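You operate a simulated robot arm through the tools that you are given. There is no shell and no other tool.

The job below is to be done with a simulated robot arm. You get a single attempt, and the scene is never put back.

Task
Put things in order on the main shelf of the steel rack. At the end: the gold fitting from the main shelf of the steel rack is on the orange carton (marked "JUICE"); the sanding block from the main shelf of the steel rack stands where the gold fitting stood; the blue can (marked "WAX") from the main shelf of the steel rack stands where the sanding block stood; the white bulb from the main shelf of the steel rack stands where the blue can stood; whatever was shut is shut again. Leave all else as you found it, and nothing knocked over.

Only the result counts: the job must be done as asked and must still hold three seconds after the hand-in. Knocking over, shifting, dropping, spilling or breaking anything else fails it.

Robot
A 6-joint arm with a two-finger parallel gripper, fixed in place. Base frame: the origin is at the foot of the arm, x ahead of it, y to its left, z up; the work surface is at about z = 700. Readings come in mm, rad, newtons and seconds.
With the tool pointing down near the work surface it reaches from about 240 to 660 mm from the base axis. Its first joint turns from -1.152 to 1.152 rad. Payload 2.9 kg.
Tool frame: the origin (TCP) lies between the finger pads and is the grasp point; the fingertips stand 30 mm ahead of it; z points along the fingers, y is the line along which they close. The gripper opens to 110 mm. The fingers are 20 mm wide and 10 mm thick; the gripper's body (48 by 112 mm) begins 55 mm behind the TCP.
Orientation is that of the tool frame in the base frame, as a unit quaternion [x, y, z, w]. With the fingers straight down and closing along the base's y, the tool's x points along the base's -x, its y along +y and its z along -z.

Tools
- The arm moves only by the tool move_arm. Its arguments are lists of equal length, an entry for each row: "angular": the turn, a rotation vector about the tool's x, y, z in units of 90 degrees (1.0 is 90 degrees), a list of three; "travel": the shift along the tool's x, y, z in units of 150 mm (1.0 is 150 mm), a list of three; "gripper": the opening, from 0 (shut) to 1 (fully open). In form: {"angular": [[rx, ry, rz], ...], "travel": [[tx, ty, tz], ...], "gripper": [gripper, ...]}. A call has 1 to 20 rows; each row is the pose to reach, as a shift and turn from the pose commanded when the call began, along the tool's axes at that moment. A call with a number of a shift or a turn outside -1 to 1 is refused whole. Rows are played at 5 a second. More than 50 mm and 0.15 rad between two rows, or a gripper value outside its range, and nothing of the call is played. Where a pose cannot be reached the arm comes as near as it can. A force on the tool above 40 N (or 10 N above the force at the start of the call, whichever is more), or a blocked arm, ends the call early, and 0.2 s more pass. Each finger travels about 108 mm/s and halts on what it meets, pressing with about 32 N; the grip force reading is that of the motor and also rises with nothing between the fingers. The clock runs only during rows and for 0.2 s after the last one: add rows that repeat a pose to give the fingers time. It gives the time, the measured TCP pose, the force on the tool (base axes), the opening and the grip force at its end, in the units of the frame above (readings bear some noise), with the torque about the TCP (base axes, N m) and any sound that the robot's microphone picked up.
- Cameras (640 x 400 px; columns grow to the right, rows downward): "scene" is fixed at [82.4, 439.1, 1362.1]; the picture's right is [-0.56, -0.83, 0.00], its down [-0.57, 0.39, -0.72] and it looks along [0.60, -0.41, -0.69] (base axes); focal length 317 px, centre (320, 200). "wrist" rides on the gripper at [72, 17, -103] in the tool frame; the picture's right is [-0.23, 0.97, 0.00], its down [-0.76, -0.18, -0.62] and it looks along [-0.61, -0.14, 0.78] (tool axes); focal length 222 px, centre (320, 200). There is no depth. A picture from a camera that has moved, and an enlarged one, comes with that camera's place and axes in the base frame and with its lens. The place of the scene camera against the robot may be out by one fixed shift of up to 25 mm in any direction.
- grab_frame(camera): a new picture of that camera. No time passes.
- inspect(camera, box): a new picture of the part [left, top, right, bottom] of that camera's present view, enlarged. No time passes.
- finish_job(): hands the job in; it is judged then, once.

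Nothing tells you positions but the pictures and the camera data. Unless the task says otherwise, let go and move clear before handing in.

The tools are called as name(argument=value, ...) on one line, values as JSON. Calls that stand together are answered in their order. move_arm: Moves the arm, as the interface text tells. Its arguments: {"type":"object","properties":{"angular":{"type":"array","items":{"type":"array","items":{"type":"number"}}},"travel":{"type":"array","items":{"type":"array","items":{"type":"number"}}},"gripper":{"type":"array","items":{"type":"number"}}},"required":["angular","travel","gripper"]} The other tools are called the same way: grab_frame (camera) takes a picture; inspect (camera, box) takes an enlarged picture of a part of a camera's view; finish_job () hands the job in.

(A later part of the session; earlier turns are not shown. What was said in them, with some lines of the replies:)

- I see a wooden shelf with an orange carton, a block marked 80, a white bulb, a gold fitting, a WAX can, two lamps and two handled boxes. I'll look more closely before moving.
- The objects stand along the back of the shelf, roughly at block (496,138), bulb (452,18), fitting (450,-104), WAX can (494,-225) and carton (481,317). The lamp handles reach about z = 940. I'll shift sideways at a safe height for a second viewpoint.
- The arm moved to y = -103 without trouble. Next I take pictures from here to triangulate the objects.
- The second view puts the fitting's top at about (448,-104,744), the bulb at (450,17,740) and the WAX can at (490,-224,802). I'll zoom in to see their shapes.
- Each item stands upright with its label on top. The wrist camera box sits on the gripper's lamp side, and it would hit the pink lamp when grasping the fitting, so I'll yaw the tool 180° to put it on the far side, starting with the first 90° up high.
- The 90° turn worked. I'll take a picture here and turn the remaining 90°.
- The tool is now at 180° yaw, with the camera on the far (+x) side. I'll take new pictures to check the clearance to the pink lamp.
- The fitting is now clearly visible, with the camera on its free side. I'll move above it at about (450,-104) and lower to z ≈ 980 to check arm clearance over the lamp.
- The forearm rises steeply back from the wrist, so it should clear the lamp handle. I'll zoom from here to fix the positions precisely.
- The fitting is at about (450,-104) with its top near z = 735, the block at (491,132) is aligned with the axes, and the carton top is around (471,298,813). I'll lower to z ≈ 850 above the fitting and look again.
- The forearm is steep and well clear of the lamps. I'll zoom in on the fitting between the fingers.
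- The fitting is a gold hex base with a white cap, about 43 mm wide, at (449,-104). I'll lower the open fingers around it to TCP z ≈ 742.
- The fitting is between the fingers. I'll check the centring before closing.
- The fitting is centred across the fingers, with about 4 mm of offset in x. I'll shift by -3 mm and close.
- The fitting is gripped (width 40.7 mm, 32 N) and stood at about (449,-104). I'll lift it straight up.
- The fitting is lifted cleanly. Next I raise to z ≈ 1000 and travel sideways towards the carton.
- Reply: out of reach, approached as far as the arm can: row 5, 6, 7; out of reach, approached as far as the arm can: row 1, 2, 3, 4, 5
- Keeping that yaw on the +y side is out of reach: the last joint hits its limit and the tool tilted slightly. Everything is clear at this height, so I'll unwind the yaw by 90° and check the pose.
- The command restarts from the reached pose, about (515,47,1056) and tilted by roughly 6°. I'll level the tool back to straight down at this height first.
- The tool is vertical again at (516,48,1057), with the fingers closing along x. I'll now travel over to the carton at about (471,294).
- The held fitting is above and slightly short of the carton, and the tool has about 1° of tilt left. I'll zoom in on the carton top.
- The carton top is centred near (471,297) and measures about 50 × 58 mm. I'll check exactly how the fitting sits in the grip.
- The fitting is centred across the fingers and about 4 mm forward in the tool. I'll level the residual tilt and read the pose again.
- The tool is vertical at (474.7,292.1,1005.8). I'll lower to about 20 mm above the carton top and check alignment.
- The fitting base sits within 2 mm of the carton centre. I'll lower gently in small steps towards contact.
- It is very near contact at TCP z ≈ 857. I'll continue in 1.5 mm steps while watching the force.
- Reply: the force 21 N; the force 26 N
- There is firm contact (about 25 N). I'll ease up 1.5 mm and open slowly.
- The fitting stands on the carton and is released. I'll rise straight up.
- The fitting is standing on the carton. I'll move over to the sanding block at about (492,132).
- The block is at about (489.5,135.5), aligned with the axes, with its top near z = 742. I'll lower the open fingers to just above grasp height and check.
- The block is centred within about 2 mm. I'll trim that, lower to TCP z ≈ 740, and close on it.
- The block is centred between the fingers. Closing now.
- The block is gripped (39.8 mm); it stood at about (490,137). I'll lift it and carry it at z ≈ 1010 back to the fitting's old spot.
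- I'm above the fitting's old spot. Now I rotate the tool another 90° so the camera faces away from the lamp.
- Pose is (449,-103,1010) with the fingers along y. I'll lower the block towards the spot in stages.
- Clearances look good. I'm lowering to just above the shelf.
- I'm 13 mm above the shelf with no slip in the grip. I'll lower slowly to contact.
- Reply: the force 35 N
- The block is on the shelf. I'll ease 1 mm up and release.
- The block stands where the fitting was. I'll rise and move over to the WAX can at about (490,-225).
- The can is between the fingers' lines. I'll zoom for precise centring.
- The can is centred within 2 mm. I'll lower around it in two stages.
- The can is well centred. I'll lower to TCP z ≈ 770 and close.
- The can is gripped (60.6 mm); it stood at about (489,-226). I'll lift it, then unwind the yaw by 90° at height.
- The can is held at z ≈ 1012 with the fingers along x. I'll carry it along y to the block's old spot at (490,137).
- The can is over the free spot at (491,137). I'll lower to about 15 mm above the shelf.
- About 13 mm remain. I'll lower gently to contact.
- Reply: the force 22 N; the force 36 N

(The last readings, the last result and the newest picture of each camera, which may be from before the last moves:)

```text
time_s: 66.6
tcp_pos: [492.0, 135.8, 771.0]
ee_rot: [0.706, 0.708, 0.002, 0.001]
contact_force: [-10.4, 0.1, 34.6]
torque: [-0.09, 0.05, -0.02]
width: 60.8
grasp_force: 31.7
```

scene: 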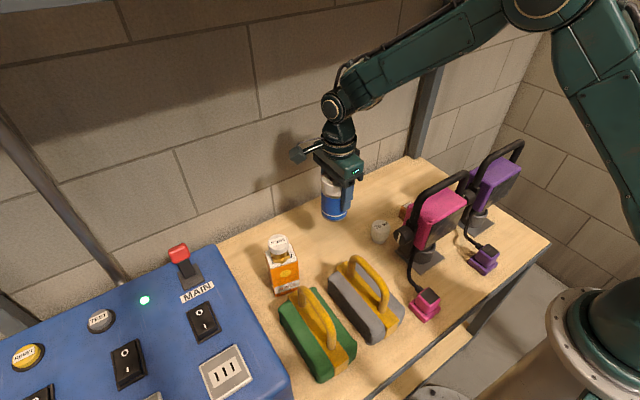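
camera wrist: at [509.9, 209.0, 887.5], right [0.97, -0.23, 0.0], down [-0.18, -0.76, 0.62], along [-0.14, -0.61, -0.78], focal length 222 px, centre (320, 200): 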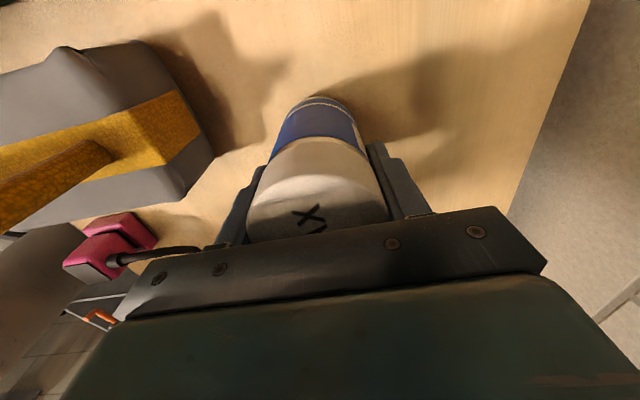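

The can is on the shelf. I'll ease off and release.

move_arm(angular=[[0, 0, 0], [0, 0, 0], [0, 0, 0], [0, 0, 0], [0, 0, 0], [0, 0, 0]], travel=[[0, 0, -0.01], [0, 0, -0.01], [0, 0, -0.01], [0, 0, -0.01], [0, 0, -0.01], [0, 0, -0.01]], gripper=[0.48, 0.54, 0.6, 0.68, 0.76, 0.76])

grab_frame(camera="wrist")

```text
time_s: 68.0
tcp_pos: [489.6, 137.0, 769.9]
ee_rot: [0.706, 0.708, 0.0, 0.0]
contact_force: [-0.6, -0.3, 0.2]
torque: [-0.01, 0.0, 0.01]
width: 83.8
grasp_force: 0.0
```

```text
taken
camera wrist: at [508.1, 210.1, 874.3], right [0.97, -0.23, 0.0], down [-0.18, -0.76, 0.62], along [-0.14, -0.61, -0.78], focal length 222 px, centre (320, 200)
```

wrist: 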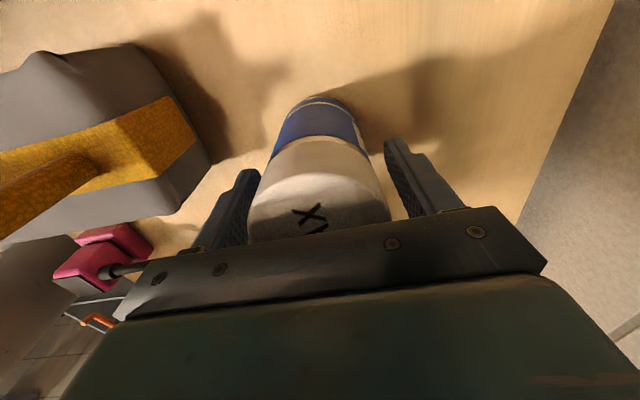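

The can stands at the block's old spot. I'll rise and move over towards the bulb.

move_arm(angular=[[0, 0, 0], [0, 0, 0], [0, 0, 0], [0, 0, 0], [0, 0, 0], [0, 0, 0]], travel=[[0, 0, -0.05], [0, 0, -0.25], [0, 0, -0.5], [0, 0, -0.75], [0, 0, -1.0], [0, 0, -1.0]], gripper=[0.76, 0.76, 0.76, 0.76, 0.76, 0.76])

move_arm(angular=[[0, 0, 0], [0, 0, 0], [0, 0, 0], [0, 0, 0], [0, 0, 0], [0, 0, 0]], travel=[[0, 0, -0.2], [-0.2, -0.06, -0.4], [-0.4, -0.12, -0.4], [-0.6, -0.19, -0.4], [-0.793, -0.26, -0.4], [-0.793, -0.26, -0.4]], gripper=[0.76, 0.76, 0.76, 0.76, 0.76, 0.76])

grab_frame(camera="wrist")

grab_frame(camera="scene")

```text
time_s: 69.4
tcp_pos: [489.3, 137.3, 921.8]
ee_rot: [0.707, 0.708, 0.0, -0.001]
contact_force: [0.3, -0.6, 0.5]
torque: [-0.02, 0.01, -0.02]
width: 83.6
grasp_force: 0.1
```

```text
time_s: 70.8
tcp_pos: [451.4, 16.2, 982.3]
ee_rot: [0.707, 0.708, 0.001, -0.001]
contact_force: [-0.2, 0.2, -0.5]
torque: [-0.05, 0.0, -0.01]
width: 83.5
grasp_force: 0.0
```

```text
taken
camera wrist: at [469.4, 89.2, 1085.1], right [0.97, -0.23, 0.0], down [-0.18, -0.76, 0.62], along [-0.14, -0.61, -0.78], focal length 222 px, centre (320, 200)
```

wrist: 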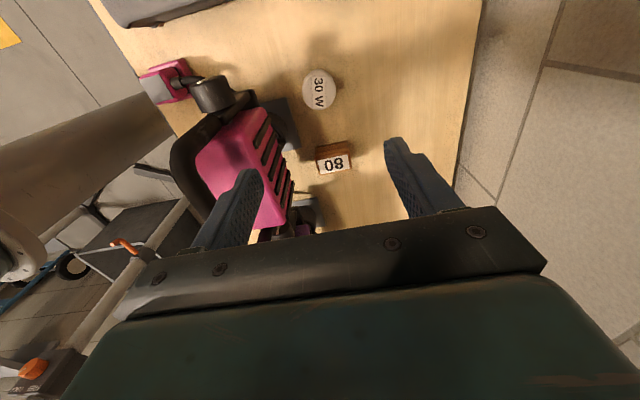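

```text
taken
```

scene: 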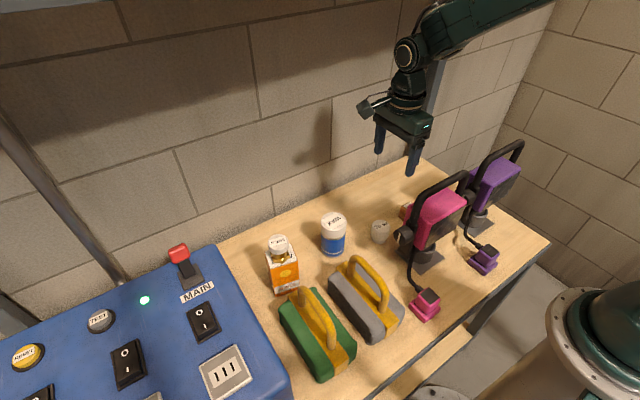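

The can stands upright in the new place. I'll zoom on the bulb and the lamp next to it.

inspect(camera="wrist", box=[180, 50, 380, 200])

inspect(camera="wrist", box=[280, 50, 380, 130])

inspect(camera="scene", box=[250, 180, 450, 310])

```text
2.67 times, centred on (280, 125) of wrist
camera zoom: at [469.4, 89.2, 1085.1], right [0.97, -0.23, 0.0], down [-0.18, -0.76, 0.62], along [-0.14, -0.61, -0.78], focal length 592 px, centre (427, 400)
```

zoom: 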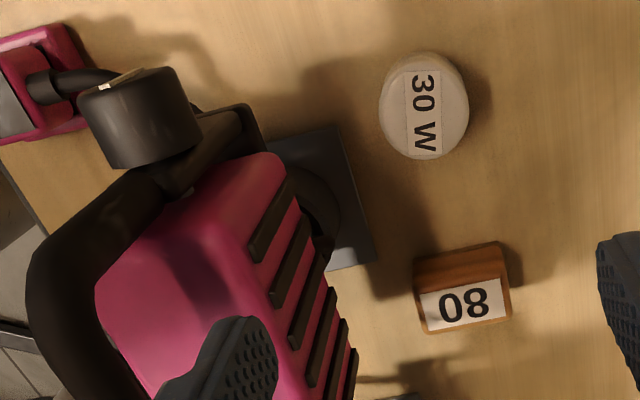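

```text
5.00 times, centred on (330, 90) of wrist
camera zoom: at [469.4, 89.2, 1085.1], right [0.97, -0.23, 0.0], down [-0.18, -0.76, 0.62], along [-0.14, -0.61, -0.78], focal length 1111 px, centre (270, 750)
```

zoom: 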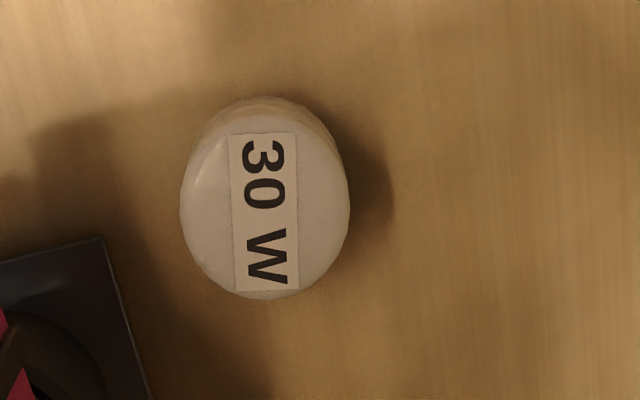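

```text
3.08 times, centred on (350, 245) of scene
camera zoom: at [82.4, 439.1, 1362.1], right [-0.56, -0.83, 0.0], down [-0.57, 0.39, -0.72], along [0.6, -0.41, -0.69], focal length 975 px, centre (228, 62)
```

zoom: 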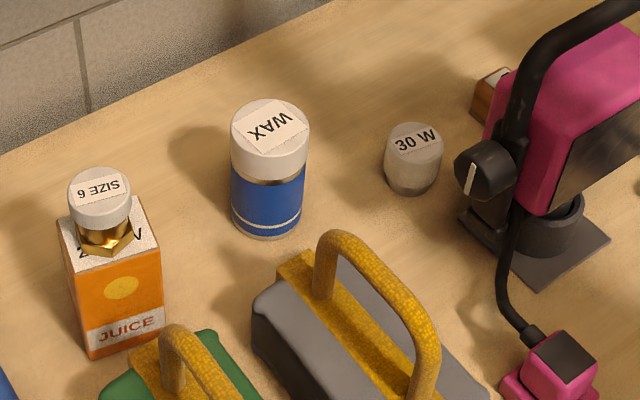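

The bulb is at about (450,16.5), and the lamp's back face is near x ≈ 380. I'll rotate the tool by 75° so the gripper body clears the lamp; yaw then stays within the joint's reach here.

move_arm(angular=[[0, 0, 0.0833], [0, 0, 0.1667], [0, 0, 0.25], [0, 0, 0.3333], [0, 0, 0.4167], [0, 0, 0.5], [0, 0, 0.5833], [0, 0, 0.6667], [0, 0, 0.75], [0, 0, 0.8333], [0, 0, 0.8333]], travel=[[0, 0, 0], [0, 0, 0], [0, 0, 0], [0, 0, 0], [0, 0, 0], [0, 0, 0], [0, 0, 0], [0, 0, 0], [0, 0, 0], [0, 0, 0], [0, 0, 0]], gripper=[0.76, 0.76, 0.76, 0.76, 0.76, 0.76, 0.76, 0.76, 0.76, 0.76, 0.76])

grab_frame(camera="wrist")

move_arm(angular=[[0, 0, 0]], travel=[[0, 0, 0]], gripper=[0.76])

```text
time_s: 73.2
tcp_pos: [452.8, 18.0, 981.5]
ee_rot: [0.991, 0.13, 0.0, -0.001]
contact_force: [-0.5, -0.2, 0.1]
torque: [-0.04, -0.04, 0.01]
width: 83.7
grasp_force: 0.0
```

```text
taken
camera wrist: at [527.6, 20.9, 1084.2], right [0.03, -1.0, 0.0], down [-0.78, -0.03, 0.62], along [-0.62, -0.02, -0.78], focal length 222 px, centre (320, 200)
```

wrist: 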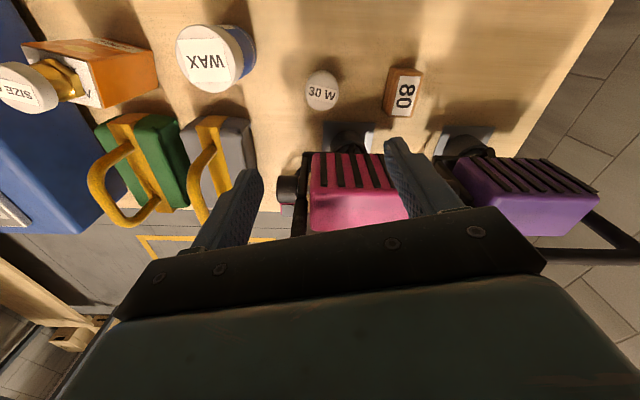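

```text
time_s: 73.6
tcp_pos: [452.4, 17.6, 981.3]
ee_rot: [0.991, 0.131, 0.0, -0.001]
contact_force: [-0.3, 0.5, 0.0]
torque: [-0.01, 0.01, 0.01]
width: 83.6
grasp_force: 0.1
```

The rotation was reached exactly. I'll check the bulb centring from here.

inspect(camera="wrist", box=[270, 50, 370, 130])

```text
5.00 times, centred on (320, 90) of wrist
camera zoom: at [527.6, 21.1, 1084.3], right [0.03, -1.0, 0.0], down [-0.78, -0.03, 0.62], along [-0.62, -0.02, -0.78], focal length 1111 px, centre (320, 750)
```

zoom: 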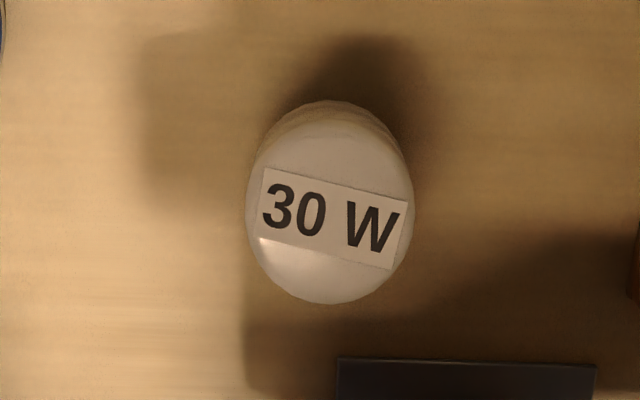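

The bulb is about 3 mm off centre. I'll correct that and lower 150 mm.

move_arm(angular=[[0, 0, 0], [0, 0, 0], [0, 0, 0], [0, 0, 0], [0, 0, 0]], travel=[[-0.02, 0.013, 0.25], [-0.02, 0.013, 0.5], [-0.02, 0.013, 0.75], [-0.02, 0.013, 1.0], [-0.02, 0.013, 1.0]], gripper=[0.76, 0.76, 0.76, 0.76, 0.76])

grab_frame(camera="wrist")

inspect(camera="scene", box=[320, 80, 480, 280])

inspect(camera="wrist", box=[220, 60, 420, 220])

```text
time_s: 74.8
tcp_pos: [447.9, 12.9, 832.5]
ee_rot: [0.991, 0.131, -0.001, -0.001]
contact_force: [-0.1, -0.1, -0.8]
torque: [0.02, 0.01, -0.03]
width: 83.7
grasp_force: 0.0
```

```text
taken
camera wrist: at [524.0, 17.1, 934.6], right [0.03, -1.0, 0.0], down [-0.78, -0.03, 0.62], along [-0.62, -0.02, -0.78], focal length 222 px, centre (320, 200)
```

wrist: 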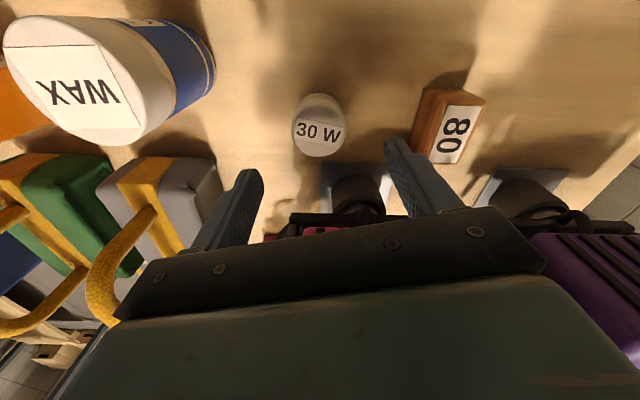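

```text
2.00 times, centred on (400, 180) of scene
camera zoom: at [82.4, 439.1, 1362.1], right [-0.56, -0.83, 0.0], down [-0.57, 0.39, -0.72], along [0.6, -0.41, -0.69], focal length 634 px, centre (160, 240)
```

zoom: 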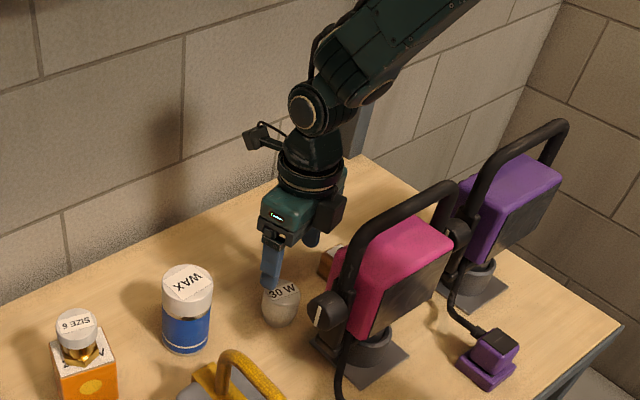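

```text
2.50 times, centred on (320, 140) of wrist
camera zoom: at [524.0, 17.1, 934.6], right [0.03, -1.0, 0.0], down [-0.78, -0.03, 0.62], along [-0.62, -0.02, -0.78], focal length 555 px, centre (320, 350)
```

zoom: 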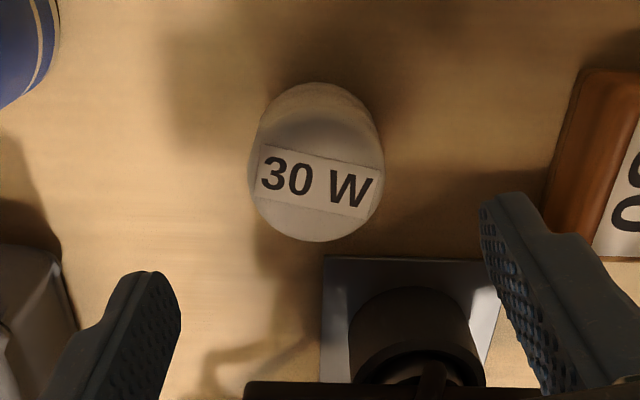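

The bulb is centred. I'll lower to TCP z ≈ 742 around it.

move_arm(angular=[[0, 0, 0], [0, 0, 0], [0, 0, 0], [0, 0, 0]], travel=[[0, 0, 0.2], [0, 0, 0.4], [0, 0, 0.597], [0, 0, 0.597]], gripper=[0.76, 0.76, 0.76, 0.76])

inspect(camera="wrist", box=[220, 80, 420, 240])

inspect(camera="scene", box=[320, 80, 480, 280])

```text
time_s: 75.8
tcp_pos: [450.5, 15.4, 741.7]
ee_rot: [0.991, 0.131, 0.0, -0.001]
contact_force: [-0.8, -0.5, 0.5]
torque: [-0.02, 0.01, -0.02]
width: 83.7
grasp_force: 0.1
```

```text
2.50 times, centred on (320, 160) of wrist
camera zoom: at [525.5, 18.7, 845.1], right [0.03, -1.0, 0.0], down [-0.78, -0.03, 0.62], along [-0.62, -0.02, -0.78], focal length 555 px, centre (320, 300)
```

zoom: 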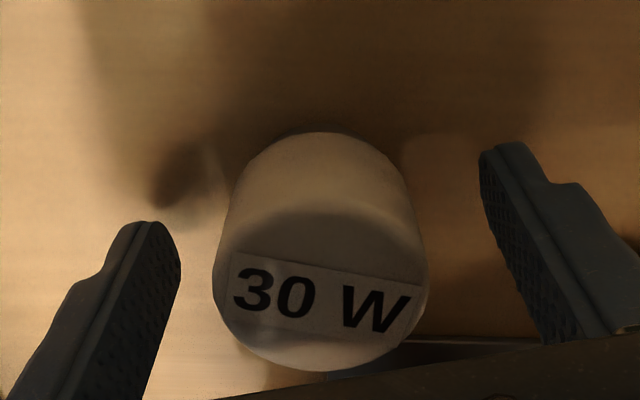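

```text
2.00 times, centred on (400, 180) of scene
camera zoom: at [82.4, 439.1, 1362.1], right [-0.56, -0.83, 0.0], down [-0.57, 0.39, -0.72], along [0.6, -0.41, -0.69], focal length 634 px, centre (160, 240)
```

zoom: 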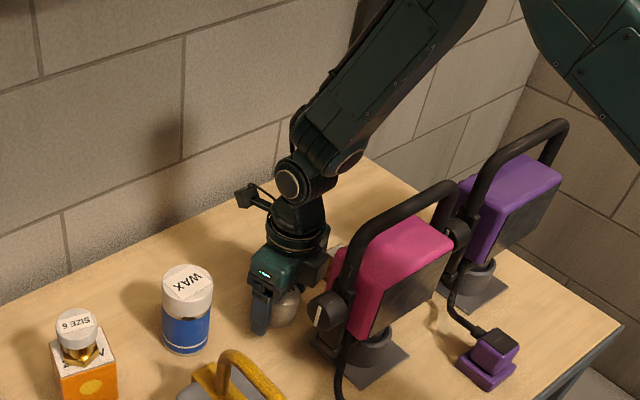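

The bulb is centred between the fingers with no contact. Closing gently.

move_arm(angular=[[0, 0, 0], [0, 0, 0], [0, 0, 0], [0, 0, 0], [0, 0, 0], [0, 0, 0]], travel=[[0, 0, 0], [0, 0, 0], [0, 0, 0], [0, 0, 0], [0, 0, 0], [0, 0, 0]], gripper=[0.65, 0.55, 0.48, 0.4, 0.4, 0.4])

inspect(camera="wrist", box=[220, 80, 420, 240])

```text
time_s: 77.2
tcp_pos: [449.7, 15.9, 741.4]
ee_rot: [0.991, 0.131, 0.0, 0.0]
contact_force: [-0.4, 0.0, 0.6]
torque: [-0.01, 0.0, -0.04]
width: 46.4
grasp_force: 32.3
```

```text
2.50 times, centred on (320, 160) of wrist
camera zoom: at [525.4, 18.6, 845.4], right [0.03, -1.0, 0.0], down [-0.78, -0.03, 0.62], along [-0.62, -0.02, -0.78], focal length 555 px, centre (320, 300)
```

zoom: 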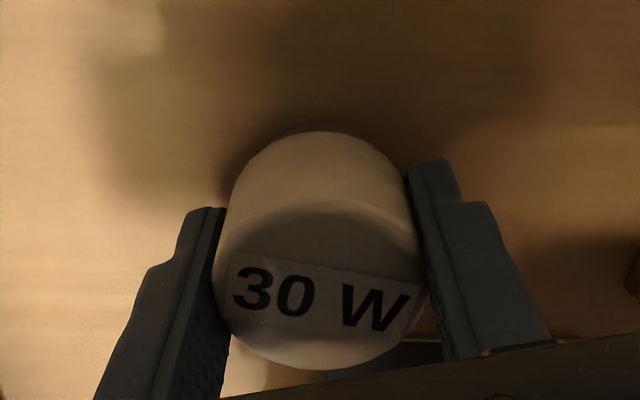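

The bulb is gripped (46.4 mm). I'll lift it slowly and check it holds.

move_arm(angular=[[0, 0, 0], [0, 0, 0], [0, 0, 0], [0, 0, 0], [0, 0, 0], [0, 0, 0], [0, 0, 0]], travel=[[0, 0, -0.05], [0, 0, -0.15], [0, 0, -0.35], [0, 0, -0.55], [0, 0, -0.75], [0, 0, -1.0], [0, 0, -1.0]], gripper=[0.4, 0.4, 0.4, 0.4, 0.4, 0.4, 0.4])

inspect(camera="wrist", box=[220, 80, 420, 240])

inspect(camera="scene", box=[320, 80, 480, 280])

```text
time_s: 78.8
tcp_pos: [451.9, 11.1, 892.3]
ee_rot: [0.991, 0.132, 0.0, -0.001]
contact_force: [-0.8, 0.3, -1.1]
torque: [0.0, -0.03, 0.02]
width: 46.1
grasp_force: 32.2
```

```text
2.50 times, centred on (320, 160) of wrist
camera zoom: at [526.9, 15.5, 994.9], right [0.03, -1.0, 0.0], down [-0.78, -0.03, 0.62], along [-0.62, -0.02, -0.78], focal length 555 px, centre (320, 300)
```

zoom: 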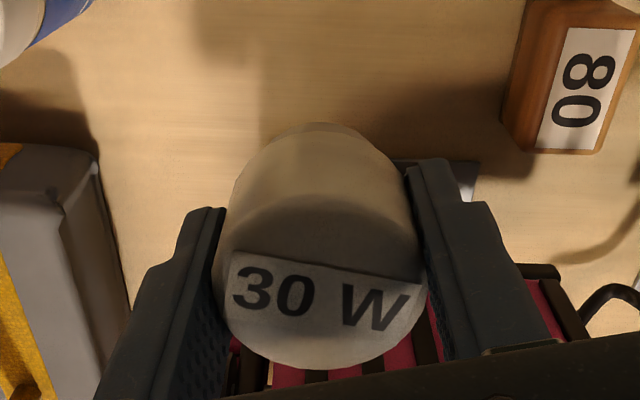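

```text
2.00 times, centred on (400, 180) of scene
camera zoom: at [82.4, 439.1, 1362.1], right [-0.56, -0.83, 0.0], down [-0.57, 0.39, -0.72], along [0.6, -0.41, -0.69], focal length 634 px, centre (160, 240)
```

zoom: 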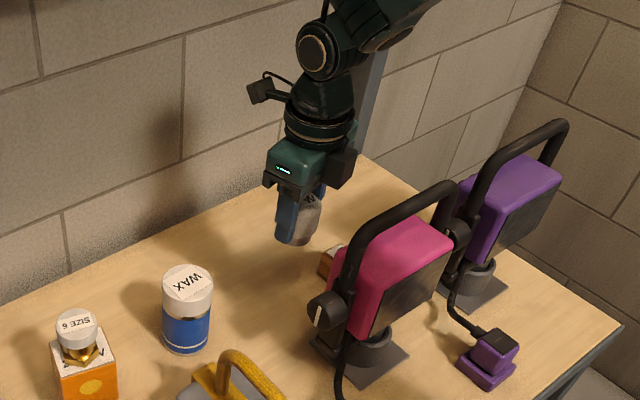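

The bulb is held well. I'll raise to z ≈ 950 and carry it over to the can's old spot at (489,-226).

move_arm(angular=[[0, 0, 0], [0, 0, 0], [0, 0, 0], [0, 0, 0], [0, 0, 0], [0, 0, 0]], travel=[[0, 0, -0.2], [0, 0, -0.5], [-0.03, 0.3, -0.5], [-0.06, 0.6, -0.5], [-0.09, 0.9, -0.5], [-0.09, 0.9, -0.5]], gripper=[0.4, 0.4, 0.4, 0.4, 0.4, 0.4])

move_arm(angular=[[0, 0, 0], [0, 0, 0], [0, 0, 0], [0, 0, 0]], travel=[[-0.025, 0.25, 0], [-0.05, 0.5, 0], [-0.07, 0.718, 0], [-0.07, 0.718, 0]], gripper=[0.4, 0.4, 0.4, 0.4])

move_arm(angular=[[0, 0, 0]], travel=[[0, 0, 0]], gripper=[0.4])

grab_frame(camera="wrist")

grab_frame(camera="scene")

```text
time_s: 80.2
tcp_pos: [470.5, -122.9, 966.2]
ee_rot: [0.991, 0.131, 0.0, -0.001]
contact_force: [0.7, -0.3, -1.9]
torque: [-0.01, 0.03, 0.01]
width: 46.1
grasp_force: 31.7
```

```text
time_s: 81.2
tcp_pos: [487.8, -227.0, 967.3]
ee_rot: [0.991, 0.131, -0.001, -0.001]
contact_force: [-0.2, 0.0, -1.3]
torque: [0.0, 0.0, 0.01]
width: 46.2
grasp_force: 32.1
```

```text
time_s: 81.6
tcp_pos: [487.2, -226.9, 968.1]
ee_rot: [0.991, 0.131, 0.0, -0.001]
contact_force: [0.0, 0.2, -1.4]
torque: [0.01, 0.02, 0.0]
width: 46.1
grasp_force: 31.9
```

```text
taken
camera wrist: at [562.5, -223.3, 1070.1], right [0.03, -1.0, 0.0], down [-0.78, -0.03, 0.62], along [-0.62, -0.02, -0.78], focal length 222 px, centre (320, 200)
```

wrist: 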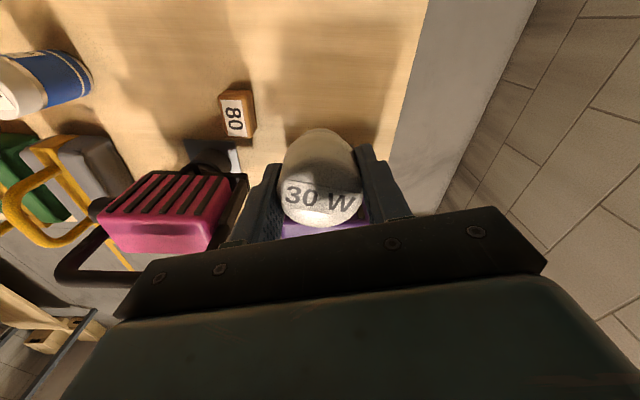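

```text
taken
```

scene: 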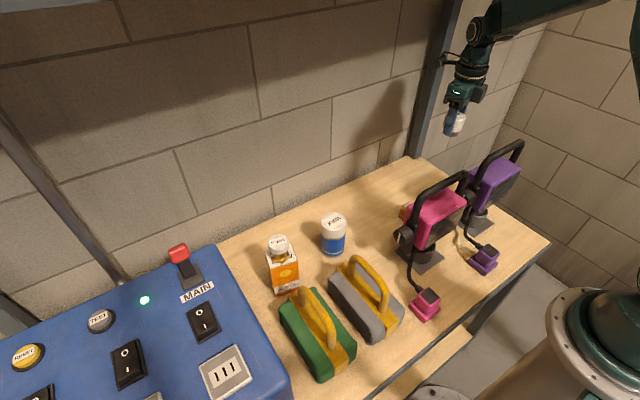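

I'm above the can's old spot. I'll trim 2 mm and lower the bulb in stages.

move_arm(angular=[[0, 0, 0], [0, 0, 0], [0, 0, 0], [0, 0, 0], [0, 0, 0]], travel=[[0.0146, -0.003, 0.25], [0.0146, -0.003, 0.5], [0.0146, -0.003, 0.75], [0.0146, -0.003, 1.0], [0.0146, -0.003, 1.0]], gripper=[0.4, 0.4, 0.4, 0.4, 0.4])

move_arm(angular=[[0, 0, 0], [0, 0, 0], [0, 0, 0]], travel=[[0, 0, 0.25], [0, 0, 0.4], [0, 0, 0.4]], gripper=[0.4, 0.4, 0.4])

grab_frame(camera="wrist")

inspect(camera="scene", box=[380, 80, 540, 240])

```text
time_s: 82.8
tcp_pos: [489.3, -224.4, 815.6]
ee_rot: [0.991, 0.132, 0.0, -0.002]
contact_force: [0.1, -0.1, -0.9]
torque: [0.05, 0.01, -0.02]
width: 46.5
grasp_force: 31.6
```

```text
time_s: 83.6
tcp_pos: [491.0, -224.4, 754.0]
ee_rot: [0.991, 0.131, 0.0, 0.0]
contact_force: [0.4, 0.3, -1.2]
torque: [-0.01, 0.01, -0.01]
width: 46.4
grasp_force: 31.2
```

```text
taken
camera wrist: at [565.8, -221.1, 858.8], right [0.03, -1.0, 0.0], down [-0.78, -0.03, 0.62], along [-0.62, -0.02, -0.78], focal length 222 px, centre (320, 200)
```

wrist: 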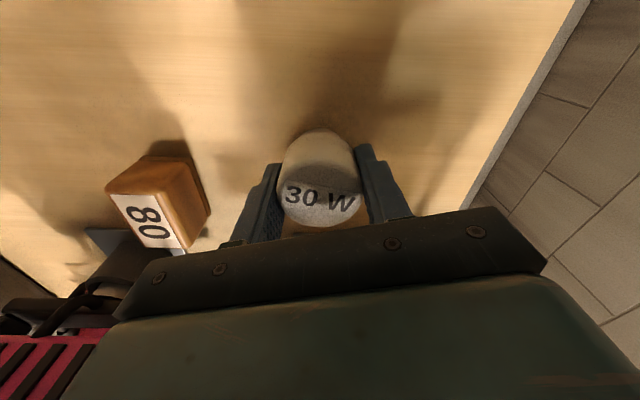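

```text
2.50 times, centred on (460, 160) of scene
camera zoom: at [82.4, 439.1, 1362.1], right [-0.56, -0.83, 0.0], down [-0.57, 0.39, -0.72], along [0.6, -0.41, -0.69], focal length 792 px, centre (-30, 300)
```

zoom: 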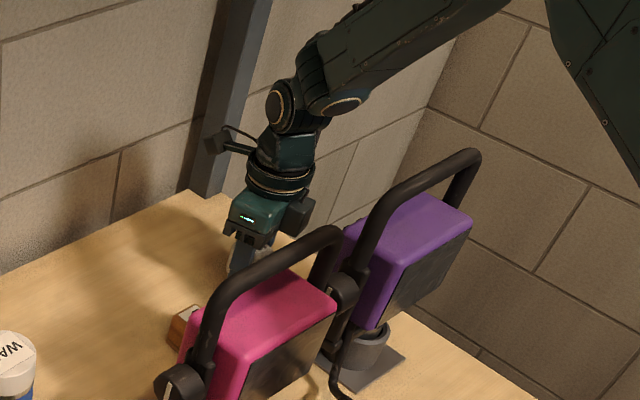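

About 13 mm are left. I'll lower gently to contact.

move_arm(angular=[[0, 0, 0], [0, 0, 0], [0, 0, 0]], travel=[[0, 0, 0.035], [0, 0, 0.067], [0, 0, 0.067]], gripper=[0.4, 0.4, 0.4])

move_arm(angular=[[0, 0, 0], [0, 0, 0]], travel=[[0, 0, 0.01], [0, 0, 0.01]], gripper=[0.4, 0.4])

move_arm(angular=[[0, 0, 0], [0, 0, 0]], travel=[[0, 0, 0.008], [0, 0, 0.008]], gripper=[0.4, 0.4])

```text
time_s: 84.4
tcp_pos: [491.3, -225.5, 745.1]
ee_rot: [0.991, 0.131, 0.0, -0.002]
contact_force: [0.1, -0.3, 0.0]
torque: [0.02, 0.0, 0.0]
width: 46.3
grasp_force: 31.9
```

```text
time_s: 85.0
tcp_pos: [491.1, -225.1, 744.8]
ee_rot: [0.991, 0.131, 0.0, 0.0]
contact_force: [-1.2, -0.4, -0.2]
torque: [-0.03, 0.01, 0.0]
width: 46.4
grasp_force: 31.8
```

```text
time_s: 85.6
tcp_pos: [492.0, -224.9, 742.4]
ee_rot: [0.991, 0.132, 0.0, -0.001]
contact_force: [0.4, 0.2, -1.6]
torque: [0.0, 0.01, 0.0]
width: 46.3
grasp_force: 32.1
```

move_arm(angular=[[0, 0, 0], [0, 0, 0]], travel=[[0, 0, 0.008], [0, 0, 0.008]], gripper=[0.4, 0.4])

move_arm(angular=[[0, 0, 0], [0, 0, 0]], travel=[[0, 0, 0.007], [0, 0, 0.007]], gripper=[0.4, 0.4])

```text
time_s: 86.2
tcp_pos: [491.5, -224.0, 742.8]
ee_rot: [0.991, 0.132, 0.0, -0.001]
contact_force: [0.3, 0.4, -0.5]
torque: [0.01, -0.01, 0.01]
width: 46.1
grasp_force: 32.3
```

```text
time_s: 86.8
tcp_pos: [492.1, -224.1, 742.7]
ee_rot: [0.991, 0.131, 0.0, -0.001]
contact_force: [-0.4, 0.5, 2.7]
torque: [-0.03, 0.02, 0.0]
width: 46.2
grasp_force: 32.1
```

Contact is just starting. One more small step to seat it.

move_arm(angular=[[0, 0, 0], [0, 0, 0]], travel=[[0, 0, 0.005], [0, 0, 0.005]], gripper=[0.4, 0.4])

```text
time_s: 87.4
tcp_pos: [491.5, -224.9, 743.1]
ee_rot: [0.991, 0.131, 0.001, 0.0]
contact_force: [-7.0, 3.5, 21.9]
torque: [0.13, 0.3, -0.02]
width: 46.3
grasp_force: 31.9
```

The bulb is seated on the shelf. I'll ease off slightly and open slowly.

move_arm(angular=[[0, 0, 0], [0, 0, 0], [0, 0, 0], [0, 0, 0], [0, 0, 0], [0, 0, 0]], travel=[[0, 0, -0.005], [0, 0, -0.005], [0, 0, -0.005], [0, 0, -0.005], [0, 0, -0.005], [0, 0, -0.005]], gripper=[0.41, 0.45, 0.5, 0.6, 0.7, 0.7])

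inspect(camera="wrist", box=[200, 80, 440, 240])

```text
time_s: 88.8
tcp_pos: [492.8, -223.2, 741.1]
ee_rot: [0.991, 0.131, 0.001, -0.002]
contact_force: [0.2, 0.8, 0.3]
torque: [0.01, 0.03, -0.03]
width: 77.1
grasp_force: 0.0
```

```text
2.50 times, centred on (320, 160) of wrist
camera zoom: at [566.7, -221.3, 844.8], right [0.03, -1.0, 0.0], down [-0.78, -0.03, 0.62], along [-0.62, -0.02, -0.78], focal length 555 px, centre (320, 300)
```

zoom: 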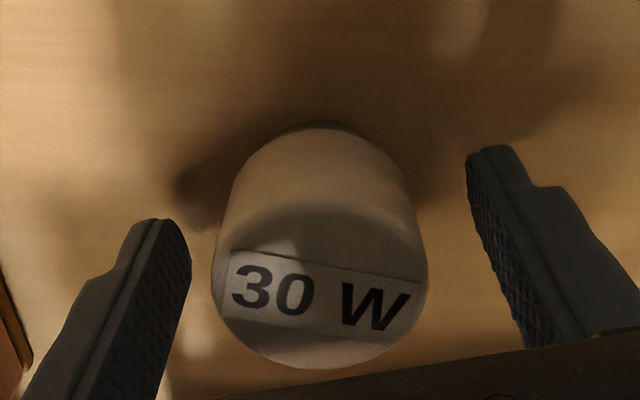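

The bulb is released and upright at about (490,-225). I'll rise straight up and clear.

move_arm(angular=[[0, 0, 0], [0, 0, 0], [0, 0, 0], [0, 0, 0], [0, 0, 0], [0, 0, 0]], travel=[[0, 0, -0.05], [0, 0, -0.25], [0, 0, -0.5], [0, 0, -0.75], [0, 0, -1.0], [0, 0, -1.0]], gripper=[0.7, 0.7, 0.7, 0.7, 0.7, 0.7])

move_arm(angular=[[0, 0, 0], [0, 0, 0], [0, 0, 0], [0, 0, 0], [0, 0, 0], [0, 0, 0]], travel=[[0, 0, -0.25], [0, 0, -0.5], [0, 0, -0.75], [0, 0, -1.0], [0, 0, -1.0], [0, 0, -1.0]], gripper=[0.7, 0.7, 0.7, 0.7, 0.7, 0.7])

grab_frame(camera="wrist")

grab_frame(camera="scene")

inspect(camera="scene", box=[240, 140, 560, 340])

```text
time_s: 90.2
tcp_pos: [491.3, -224.0, 890.1]
ee_rot: [0.991, 0.131, -0.001, -0.001]
contact_force: [0.1, -0.5, 0.5]
torque: [0.0, 0.0, 0.01]
width: 76.7
grasp_force: 0.3
```

```text
time_s: 91.6
tcp_pos: [491.8, -222.5, 1040.2]
ee_rot: [0.991, 0.131, 0.0, -0.001]
contact_force: [-0.8, 0.5, 0.8]
torque: [0.02, 0.01, -0.05]
width: 77.0
grasp_force: 0.1
```

```text
taken
camera wrist: at [566.3, -219.3, 1143.9], right [0.03, -1.0, 0.0], down [-0.78, -0.03, 0.62], along [-0.62, -0.02, -0.78], focal length 222 px, centre (320, 200)
```

wrist: 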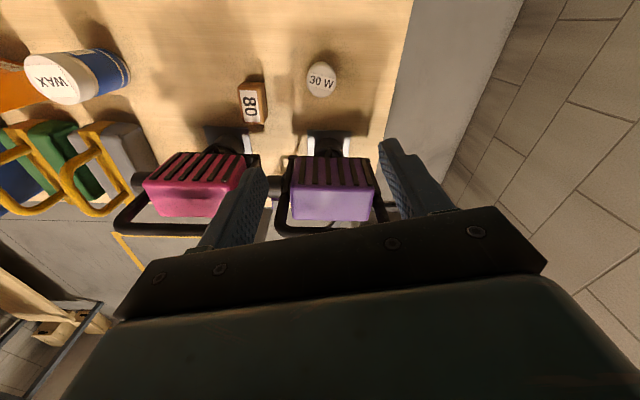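

```text
taken
```

scene: 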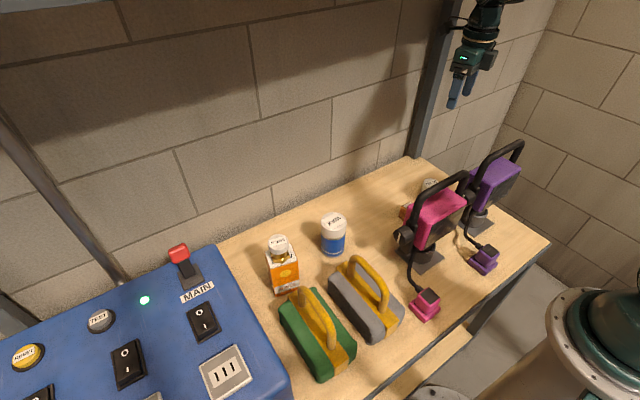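

```text
2.00 times, centred on (400, 240) of scene
camera zoom: at [82.4, 439.1, 1362.1], right [-0.56, -0.83, 0.0], down [-0.57, 0.39, -0.72], along [0.6, -0.41, -0.69], focal length 634 px, centre (160, 120)
```

zoom: 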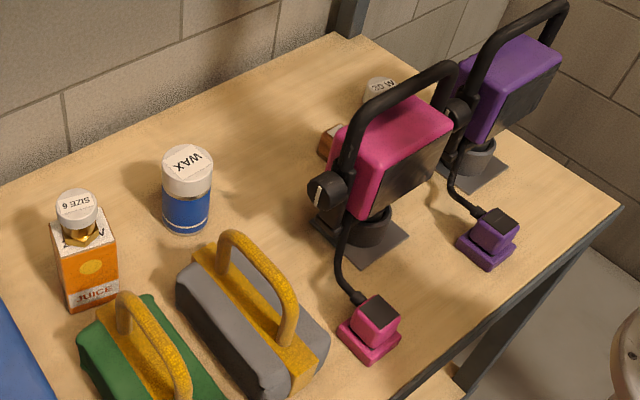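

All four items stand in their new places, and the lamps, boxes, carton and console look unchanged from the first picture. The block ended up turned 90° from how it lay. Nothing was opened, the hand is empty and clear, so I hand the job in.

finish_job()

```text
The job is handed in.
```

The job is handed in, and in the last pictures everything asked for is in place. I don't have the verdict itself.

| Item | Now stands | About where (x, y in mm) |
|---|---|---|
| Gold fitting | on top of the orange JUICE carton | 471, 298 |
| Sanding block | where the gold fitting stood | 449, -104 |
| Blue WAX can | where the sanding block stood | 490, 137 |
| White bulb | where the WAX can stood | 490, -225 |

- **Block turned:** the sanding block is turned 90° about the vertical from how it lay before. The gripper could not keep its original direction and also stay clear of the pink lamp.
- **Accuracy:** I judge the final positions to be within a few millimetres of the original spots, from camera estimates.
- **Everything else:** the lamps, the two handled boxes, the carton and the console match the first picture. Nothing was knocked over.
- **Shut items:** I opened nothing, so there was nothing to shut again.
- **Arm:** the gripper is empty and well above the shelf.
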